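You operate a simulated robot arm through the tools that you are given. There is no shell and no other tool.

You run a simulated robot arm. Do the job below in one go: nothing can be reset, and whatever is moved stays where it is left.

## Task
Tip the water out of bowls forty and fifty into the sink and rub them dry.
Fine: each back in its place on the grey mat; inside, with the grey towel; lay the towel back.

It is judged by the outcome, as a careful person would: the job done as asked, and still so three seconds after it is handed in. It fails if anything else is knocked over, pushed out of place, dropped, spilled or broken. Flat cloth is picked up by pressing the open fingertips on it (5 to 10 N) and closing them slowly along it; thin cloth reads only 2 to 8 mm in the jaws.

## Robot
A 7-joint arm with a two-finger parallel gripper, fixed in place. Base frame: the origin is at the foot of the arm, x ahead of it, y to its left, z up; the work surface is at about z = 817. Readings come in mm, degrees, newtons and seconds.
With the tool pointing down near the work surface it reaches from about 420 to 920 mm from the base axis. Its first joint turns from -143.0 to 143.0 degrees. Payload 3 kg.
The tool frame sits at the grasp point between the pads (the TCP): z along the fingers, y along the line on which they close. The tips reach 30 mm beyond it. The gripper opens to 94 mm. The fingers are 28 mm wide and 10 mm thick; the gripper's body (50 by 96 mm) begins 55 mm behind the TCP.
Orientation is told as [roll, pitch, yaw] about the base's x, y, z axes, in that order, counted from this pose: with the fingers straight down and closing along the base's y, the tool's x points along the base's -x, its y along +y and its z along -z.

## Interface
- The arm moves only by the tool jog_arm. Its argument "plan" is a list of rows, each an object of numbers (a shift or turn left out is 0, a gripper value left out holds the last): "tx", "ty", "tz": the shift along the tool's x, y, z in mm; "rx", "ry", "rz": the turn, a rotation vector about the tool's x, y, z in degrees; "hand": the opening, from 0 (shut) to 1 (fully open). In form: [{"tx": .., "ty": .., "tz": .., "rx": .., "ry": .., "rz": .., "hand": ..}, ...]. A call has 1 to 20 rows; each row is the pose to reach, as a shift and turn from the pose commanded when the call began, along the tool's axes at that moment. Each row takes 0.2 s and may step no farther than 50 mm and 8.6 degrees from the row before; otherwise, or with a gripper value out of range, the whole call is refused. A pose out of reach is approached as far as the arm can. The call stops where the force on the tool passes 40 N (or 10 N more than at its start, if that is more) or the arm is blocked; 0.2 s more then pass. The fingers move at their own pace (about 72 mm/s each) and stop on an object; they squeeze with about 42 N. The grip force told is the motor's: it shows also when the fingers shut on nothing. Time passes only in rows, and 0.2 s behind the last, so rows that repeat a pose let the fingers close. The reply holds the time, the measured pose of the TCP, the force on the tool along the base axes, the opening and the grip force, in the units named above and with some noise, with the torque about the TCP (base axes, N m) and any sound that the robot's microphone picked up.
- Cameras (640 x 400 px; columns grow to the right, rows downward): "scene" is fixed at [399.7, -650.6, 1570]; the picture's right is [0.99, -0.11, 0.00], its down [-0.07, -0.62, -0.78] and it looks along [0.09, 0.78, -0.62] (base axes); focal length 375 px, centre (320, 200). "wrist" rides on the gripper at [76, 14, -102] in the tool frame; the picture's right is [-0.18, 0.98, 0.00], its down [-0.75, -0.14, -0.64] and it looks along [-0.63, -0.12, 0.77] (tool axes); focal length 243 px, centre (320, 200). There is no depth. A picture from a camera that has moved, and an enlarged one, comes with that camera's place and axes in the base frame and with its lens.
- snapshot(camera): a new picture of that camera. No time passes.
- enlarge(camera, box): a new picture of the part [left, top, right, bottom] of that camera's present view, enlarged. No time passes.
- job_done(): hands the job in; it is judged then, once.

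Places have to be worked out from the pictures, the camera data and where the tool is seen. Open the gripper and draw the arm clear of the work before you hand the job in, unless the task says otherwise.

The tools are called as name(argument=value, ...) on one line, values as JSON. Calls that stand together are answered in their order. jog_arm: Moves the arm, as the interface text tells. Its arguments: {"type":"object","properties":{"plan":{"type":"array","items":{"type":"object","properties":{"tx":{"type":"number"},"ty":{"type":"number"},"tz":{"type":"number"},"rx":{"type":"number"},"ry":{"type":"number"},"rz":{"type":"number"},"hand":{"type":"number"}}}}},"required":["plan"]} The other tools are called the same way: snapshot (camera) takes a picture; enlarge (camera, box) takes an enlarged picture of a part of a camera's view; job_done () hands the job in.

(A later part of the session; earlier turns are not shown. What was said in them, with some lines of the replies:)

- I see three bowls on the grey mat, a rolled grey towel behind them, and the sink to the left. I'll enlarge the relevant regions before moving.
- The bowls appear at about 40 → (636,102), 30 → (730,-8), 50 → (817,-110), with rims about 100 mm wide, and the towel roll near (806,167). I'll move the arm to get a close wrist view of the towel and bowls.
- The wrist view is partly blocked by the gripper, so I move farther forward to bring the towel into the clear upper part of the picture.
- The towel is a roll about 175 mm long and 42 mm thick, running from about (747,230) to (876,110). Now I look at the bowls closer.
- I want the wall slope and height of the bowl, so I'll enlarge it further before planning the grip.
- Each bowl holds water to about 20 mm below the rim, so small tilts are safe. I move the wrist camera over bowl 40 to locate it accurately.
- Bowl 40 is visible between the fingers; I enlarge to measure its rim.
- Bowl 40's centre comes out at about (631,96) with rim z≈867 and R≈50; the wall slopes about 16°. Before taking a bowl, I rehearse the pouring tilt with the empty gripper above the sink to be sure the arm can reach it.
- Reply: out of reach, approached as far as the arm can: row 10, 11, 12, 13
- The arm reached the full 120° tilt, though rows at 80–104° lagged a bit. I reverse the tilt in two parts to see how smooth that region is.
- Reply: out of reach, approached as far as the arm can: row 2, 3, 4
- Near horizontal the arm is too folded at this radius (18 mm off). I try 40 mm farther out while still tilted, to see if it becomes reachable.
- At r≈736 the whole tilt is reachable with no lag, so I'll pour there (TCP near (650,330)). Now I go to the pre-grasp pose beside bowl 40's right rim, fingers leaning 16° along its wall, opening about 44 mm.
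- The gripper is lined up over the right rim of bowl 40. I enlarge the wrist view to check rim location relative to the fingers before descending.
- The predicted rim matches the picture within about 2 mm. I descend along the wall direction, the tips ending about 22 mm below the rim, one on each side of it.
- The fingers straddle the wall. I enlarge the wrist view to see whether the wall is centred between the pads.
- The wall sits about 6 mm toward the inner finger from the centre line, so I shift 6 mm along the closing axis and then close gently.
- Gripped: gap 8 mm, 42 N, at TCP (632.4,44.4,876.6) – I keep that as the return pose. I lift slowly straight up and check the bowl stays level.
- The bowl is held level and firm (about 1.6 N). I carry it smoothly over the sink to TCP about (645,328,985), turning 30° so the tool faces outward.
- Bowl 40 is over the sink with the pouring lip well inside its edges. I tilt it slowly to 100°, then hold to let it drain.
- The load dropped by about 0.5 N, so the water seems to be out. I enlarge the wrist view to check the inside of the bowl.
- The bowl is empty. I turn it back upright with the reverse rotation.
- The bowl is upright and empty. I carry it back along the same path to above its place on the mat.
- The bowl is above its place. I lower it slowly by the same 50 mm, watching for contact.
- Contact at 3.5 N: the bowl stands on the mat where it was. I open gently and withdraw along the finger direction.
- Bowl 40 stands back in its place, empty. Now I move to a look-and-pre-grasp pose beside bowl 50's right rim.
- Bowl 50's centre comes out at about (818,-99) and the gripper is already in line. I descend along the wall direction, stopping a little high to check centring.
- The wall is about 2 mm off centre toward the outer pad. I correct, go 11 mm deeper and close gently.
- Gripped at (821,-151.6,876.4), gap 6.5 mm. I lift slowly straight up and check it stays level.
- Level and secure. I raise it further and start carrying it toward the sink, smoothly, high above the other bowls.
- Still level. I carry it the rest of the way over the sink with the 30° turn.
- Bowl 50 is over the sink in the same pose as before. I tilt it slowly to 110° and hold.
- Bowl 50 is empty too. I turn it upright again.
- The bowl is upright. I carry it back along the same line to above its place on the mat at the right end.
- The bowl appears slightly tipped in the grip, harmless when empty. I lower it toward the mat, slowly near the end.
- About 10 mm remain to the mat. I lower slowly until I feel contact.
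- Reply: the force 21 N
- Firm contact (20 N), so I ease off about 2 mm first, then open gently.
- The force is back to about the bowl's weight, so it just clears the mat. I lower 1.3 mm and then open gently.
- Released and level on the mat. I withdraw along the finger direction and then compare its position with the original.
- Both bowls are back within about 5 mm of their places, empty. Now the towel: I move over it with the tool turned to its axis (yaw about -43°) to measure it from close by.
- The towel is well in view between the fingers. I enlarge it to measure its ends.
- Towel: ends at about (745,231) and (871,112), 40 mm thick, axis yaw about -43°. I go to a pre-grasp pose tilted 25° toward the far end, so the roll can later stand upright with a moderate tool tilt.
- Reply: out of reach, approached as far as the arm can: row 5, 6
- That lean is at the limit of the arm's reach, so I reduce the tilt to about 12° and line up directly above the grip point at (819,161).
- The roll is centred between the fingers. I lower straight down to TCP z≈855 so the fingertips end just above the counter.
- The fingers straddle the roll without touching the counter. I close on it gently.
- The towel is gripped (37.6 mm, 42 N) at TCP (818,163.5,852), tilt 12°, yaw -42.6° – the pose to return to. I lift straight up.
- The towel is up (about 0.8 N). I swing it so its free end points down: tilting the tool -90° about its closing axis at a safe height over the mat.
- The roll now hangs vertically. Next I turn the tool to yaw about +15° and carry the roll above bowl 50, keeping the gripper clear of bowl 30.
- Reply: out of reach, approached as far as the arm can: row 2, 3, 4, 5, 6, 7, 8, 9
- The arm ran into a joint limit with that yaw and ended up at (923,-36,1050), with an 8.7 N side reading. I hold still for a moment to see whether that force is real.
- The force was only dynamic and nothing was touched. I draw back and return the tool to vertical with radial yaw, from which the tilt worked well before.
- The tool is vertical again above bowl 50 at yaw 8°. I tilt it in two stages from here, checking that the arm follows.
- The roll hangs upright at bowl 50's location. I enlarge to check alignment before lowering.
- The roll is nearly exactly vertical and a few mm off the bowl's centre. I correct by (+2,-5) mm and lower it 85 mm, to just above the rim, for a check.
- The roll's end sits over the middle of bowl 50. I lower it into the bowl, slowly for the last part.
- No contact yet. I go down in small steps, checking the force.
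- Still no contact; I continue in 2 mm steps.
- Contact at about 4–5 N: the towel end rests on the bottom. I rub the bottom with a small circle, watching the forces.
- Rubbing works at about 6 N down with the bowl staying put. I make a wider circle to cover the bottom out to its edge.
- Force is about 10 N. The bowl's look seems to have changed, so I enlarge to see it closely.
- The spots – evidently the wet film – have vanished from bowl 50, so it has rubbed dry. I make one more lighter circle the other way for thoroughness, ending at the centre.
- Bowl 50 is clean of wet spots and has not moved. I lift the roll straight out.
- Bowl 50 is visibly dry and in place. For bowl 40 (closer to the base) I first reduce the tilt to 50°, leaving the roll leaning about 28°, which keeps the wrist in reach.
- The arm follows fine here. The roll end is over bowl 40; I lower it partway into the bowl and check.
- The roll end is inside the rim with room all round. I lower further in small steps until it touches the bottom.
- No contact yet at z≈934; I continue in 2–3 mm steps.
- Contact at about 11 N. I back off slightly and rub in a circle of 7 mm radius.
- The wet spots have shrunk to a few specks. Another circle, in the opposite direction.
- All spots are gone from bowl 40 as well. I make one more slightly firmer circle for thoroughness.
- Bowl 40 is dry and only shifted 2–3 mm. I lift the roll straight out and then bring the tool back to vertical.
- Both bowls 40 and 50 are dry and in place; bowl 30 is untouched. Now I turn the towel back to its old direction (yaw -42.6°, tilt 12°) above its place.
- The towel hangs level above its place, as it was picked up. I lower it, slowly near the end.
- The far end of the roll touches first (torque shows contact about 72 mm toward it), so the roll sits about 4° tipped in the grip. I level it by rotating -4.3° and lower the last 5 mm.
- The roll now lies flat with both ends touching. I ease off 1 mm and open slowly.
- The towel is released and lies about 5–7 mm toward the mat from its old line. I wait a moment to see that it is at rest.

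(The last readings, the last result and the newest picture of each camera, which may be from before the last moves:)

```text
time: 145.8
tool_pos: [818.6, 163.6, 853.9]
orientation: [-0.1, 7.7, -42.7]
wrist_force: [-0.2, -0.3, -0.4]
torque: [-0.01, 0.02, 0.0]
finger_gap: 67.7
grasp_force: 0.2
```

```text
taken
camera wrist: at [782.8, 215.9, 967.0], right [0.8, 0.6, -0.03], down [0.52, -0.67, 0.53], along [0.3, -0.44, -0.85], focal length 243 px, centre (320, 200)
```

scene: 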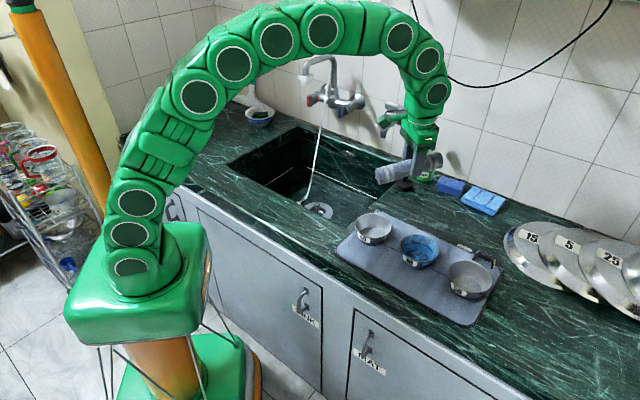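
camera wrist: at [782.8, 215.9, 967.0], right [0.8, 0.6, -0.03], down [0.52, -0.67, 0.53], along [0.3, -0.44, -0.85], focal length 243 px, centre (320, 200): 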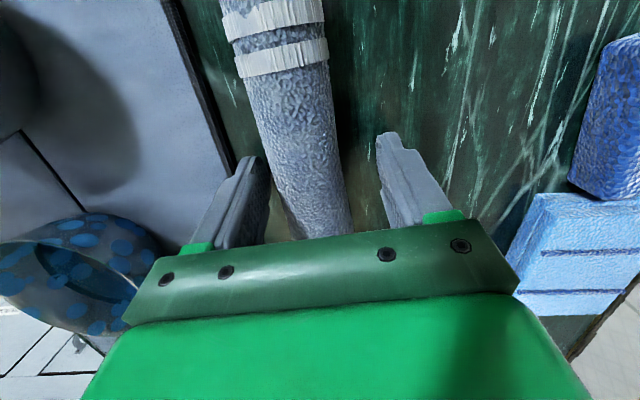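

The towel is at rest. I withdraw along the finger axis, clear of it.

jog_arm(plan=[{"ty": 1, "tz": -10}, {"ty": 1, "tz": -25}, {"ty": 1, "tz": -45}, {"ty": 1, "tz": -75}, {"tx": 10, "ty": 1, "tz": -110}, {"tx": 30, "ty": 1, "tz": -150}, {"tx": 60, "ty": 1, "tz": -180}, {"tx": 60, "ty": 1, "tz": -180}])

enlarge(camera="scene", box=[385, 180, 465, 240])

snapshot(camera="wrist")

```text
time: 147.6
tool_pos: [794.6, 187.6, 1042.0]
orientation: [-0.1, 7.8, -42.6]
wrist_force: [0.7, -0.3, 0.6]
torque: [0.0, 0.03, 0.01]
finger_gap: 67.7
grasp_force: 0.1
```

```text
6.67 times, centred on (425, 210) of scene
camera zoom: at [399.7, -650.6, 1570.0], right [0.99, -0.11, 0.0], down [-0.07, -0.62, -0.78], along [0.09, 0.78, -0.62], focal length 2498 px, centre (-380, 133)
```

zoom: 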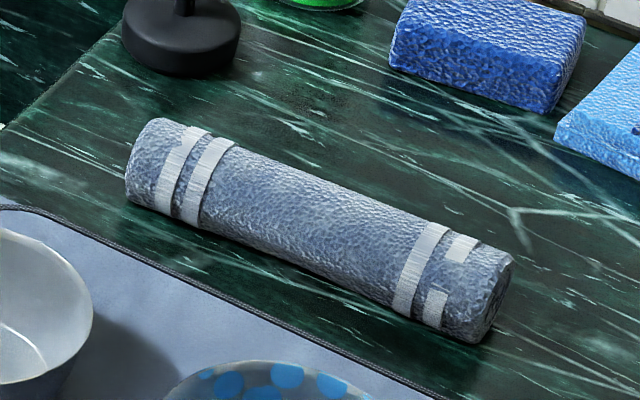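

```text
taken
camera wrist: at [758.3, 239.9, 1154.5], right [0.8, 0.6, -0.03], down [0.52, -0.67, 0.53], along [0.3, -0.44, -0.85], focal length 243 px, centre (320, 200)
```

wrist: 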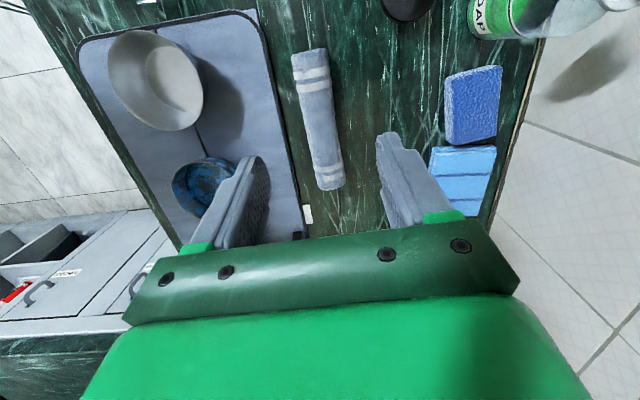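

The towel lies within about 10 mm of where it was, flat and at rest. I draw the arm up and back to its starting area with the gripper open, then check everything.

jog_arm(plan=[{"tx": 4.9, "ty": -30, "tz": -22.7, "rx": 0.3, "ry": -0.8, "rz": -4.7, "hand": 1}, {"tx": 9.8, "ty": -60.1, "tz": -45.3, "rx": 0.6, "ry": -1.6, "rz": -9.5}, {"tx": 14.8, "ty": -90.1, "tz": -68, "rx": 1, "ry": -2.5, "rz": -14.2}, {"tx": 19.7, "ty": -120.2, "tz": -90.6, "rx": 1.3, "ry": -3.3, "rz": -18.9}, {"tx": 24.6, "ty": -150.2, "tz": -113.3, "rx": 1.6, "ry": -4.1, "rz": -23.7}, {"tx": 29.5, "ty": -180.3, "tz": -135.9, "rx": 1.9, "ry": -4.9, "rz": -28.4}, {"tx": 34.5, "ty": -210.3, "tz": -158.6, "rx": 2.3, "ry": -5.8, "rz": -33.1}, {"tx": 39.4, "ty": -240.4, "tz": -181.2, "rx": 2.6, "ry": -6.6, "rz": -37.9}, {"tx": 44.3, "ty": -270.4, "tz": -203.9, "rx": 2.9, "ry": -7.4, "rz": -42.6}, {"tx": 44.3, "ty": -270.4, "tz": -203.9, "rx": 2.9, "ry": -7.4, "rz": -42.6}])

snapshot(camera="scene")

enlarge(camera="scene", box=[330, 180, 530, 330])

snapshot(camera="wrist")

```text
time: 149.8
tool_pos: [599.4, -1.7, 1247.7]
orientation: [0.0, 0.0, 0.1]
wrist_force: [0.2, 0.6, -0.1]
torque: [-0.01, 0.01, -0.03]
finger_gap: 93.9
grasp_force: 0.0
```

```text
taken
```

scene: 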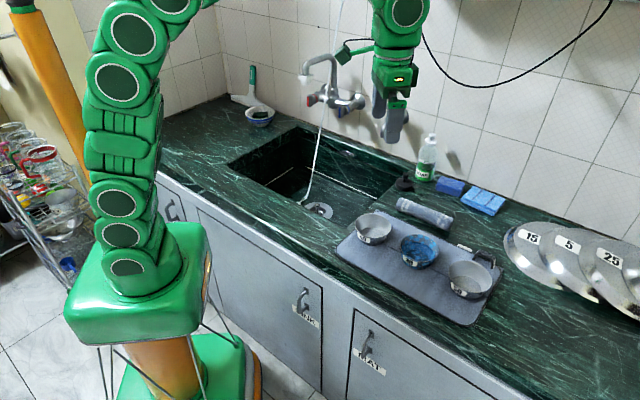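

```text
2.67 times, centred on (430, 255) of scene
camera zoom: at [399.7, -650.6, 1570.0], right [0.99, -0.11, 0.0], down [-0.07, -0.62, -0.78], along [0.09, 0.78, -0.62], focal length 999 px, centre (27, 53)
```

zoom: 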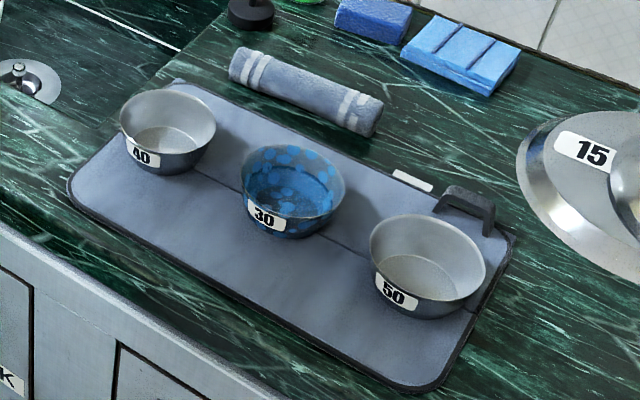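

```text
taken
camera wrist: at [524.1, 12.5, 1350.8], right [0.18, 0.98, 0.0], down [0.75, -0.14, 0.64], along [0.63, -0.12, -0.77], focal length 243 px, centre (320, 200)
```

wrist: 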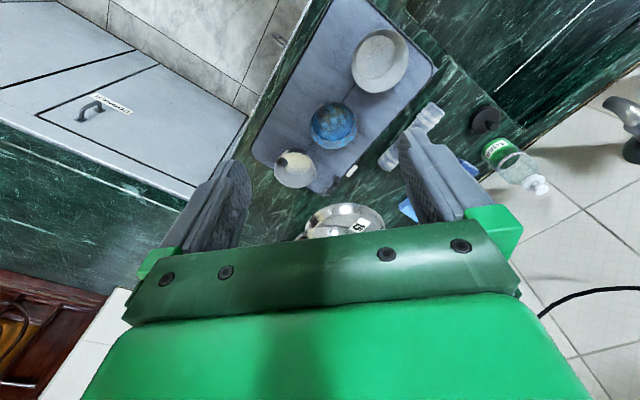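

Bowls 40 and 50 are empty, dry inside and back on the mat within a few millimetres of their places. Bowl 30 is untouched, the towel is laid back, and the arm is clear with the gripper open. I hand the job in.

job_done()

```text
The job is handed in.
```

I tipped the water out of bowls 40 and 50 into the sink, rubbed both dry inside with the grey towel, and handed the job in. No verdict has come back yet.

- **Bowls 40 and 50:** In the last pictures no wet spots are left inside. They stand on the mat about 2–3 mm (bowl 40) and 5 mm (bowl 50) from where they started. Bowl 50 is also turned slightly, by an estimated 8 degrees.
- **Drying:** I rubbed only the bottoms in circles, not the walls, because pushing on a wall would slide the bowl on the mat. The wet spots cleared everywhere I could see.
- **Towel:** It is laid flat in its old spot. One end lies about 10 mm toward the mat and the other about 4 mm, so it is roughly 2 degrees off its old line.
- **Rest of the scene:** Bowl 30 still has its water, and I saw nothing else moved or spilled. Once, while I was turning the towel, the arm ran out of reach and swung out near the metal plates; it touched nothing, and I backed it off.

The arm is drawn back near its starting place with the gripper open.
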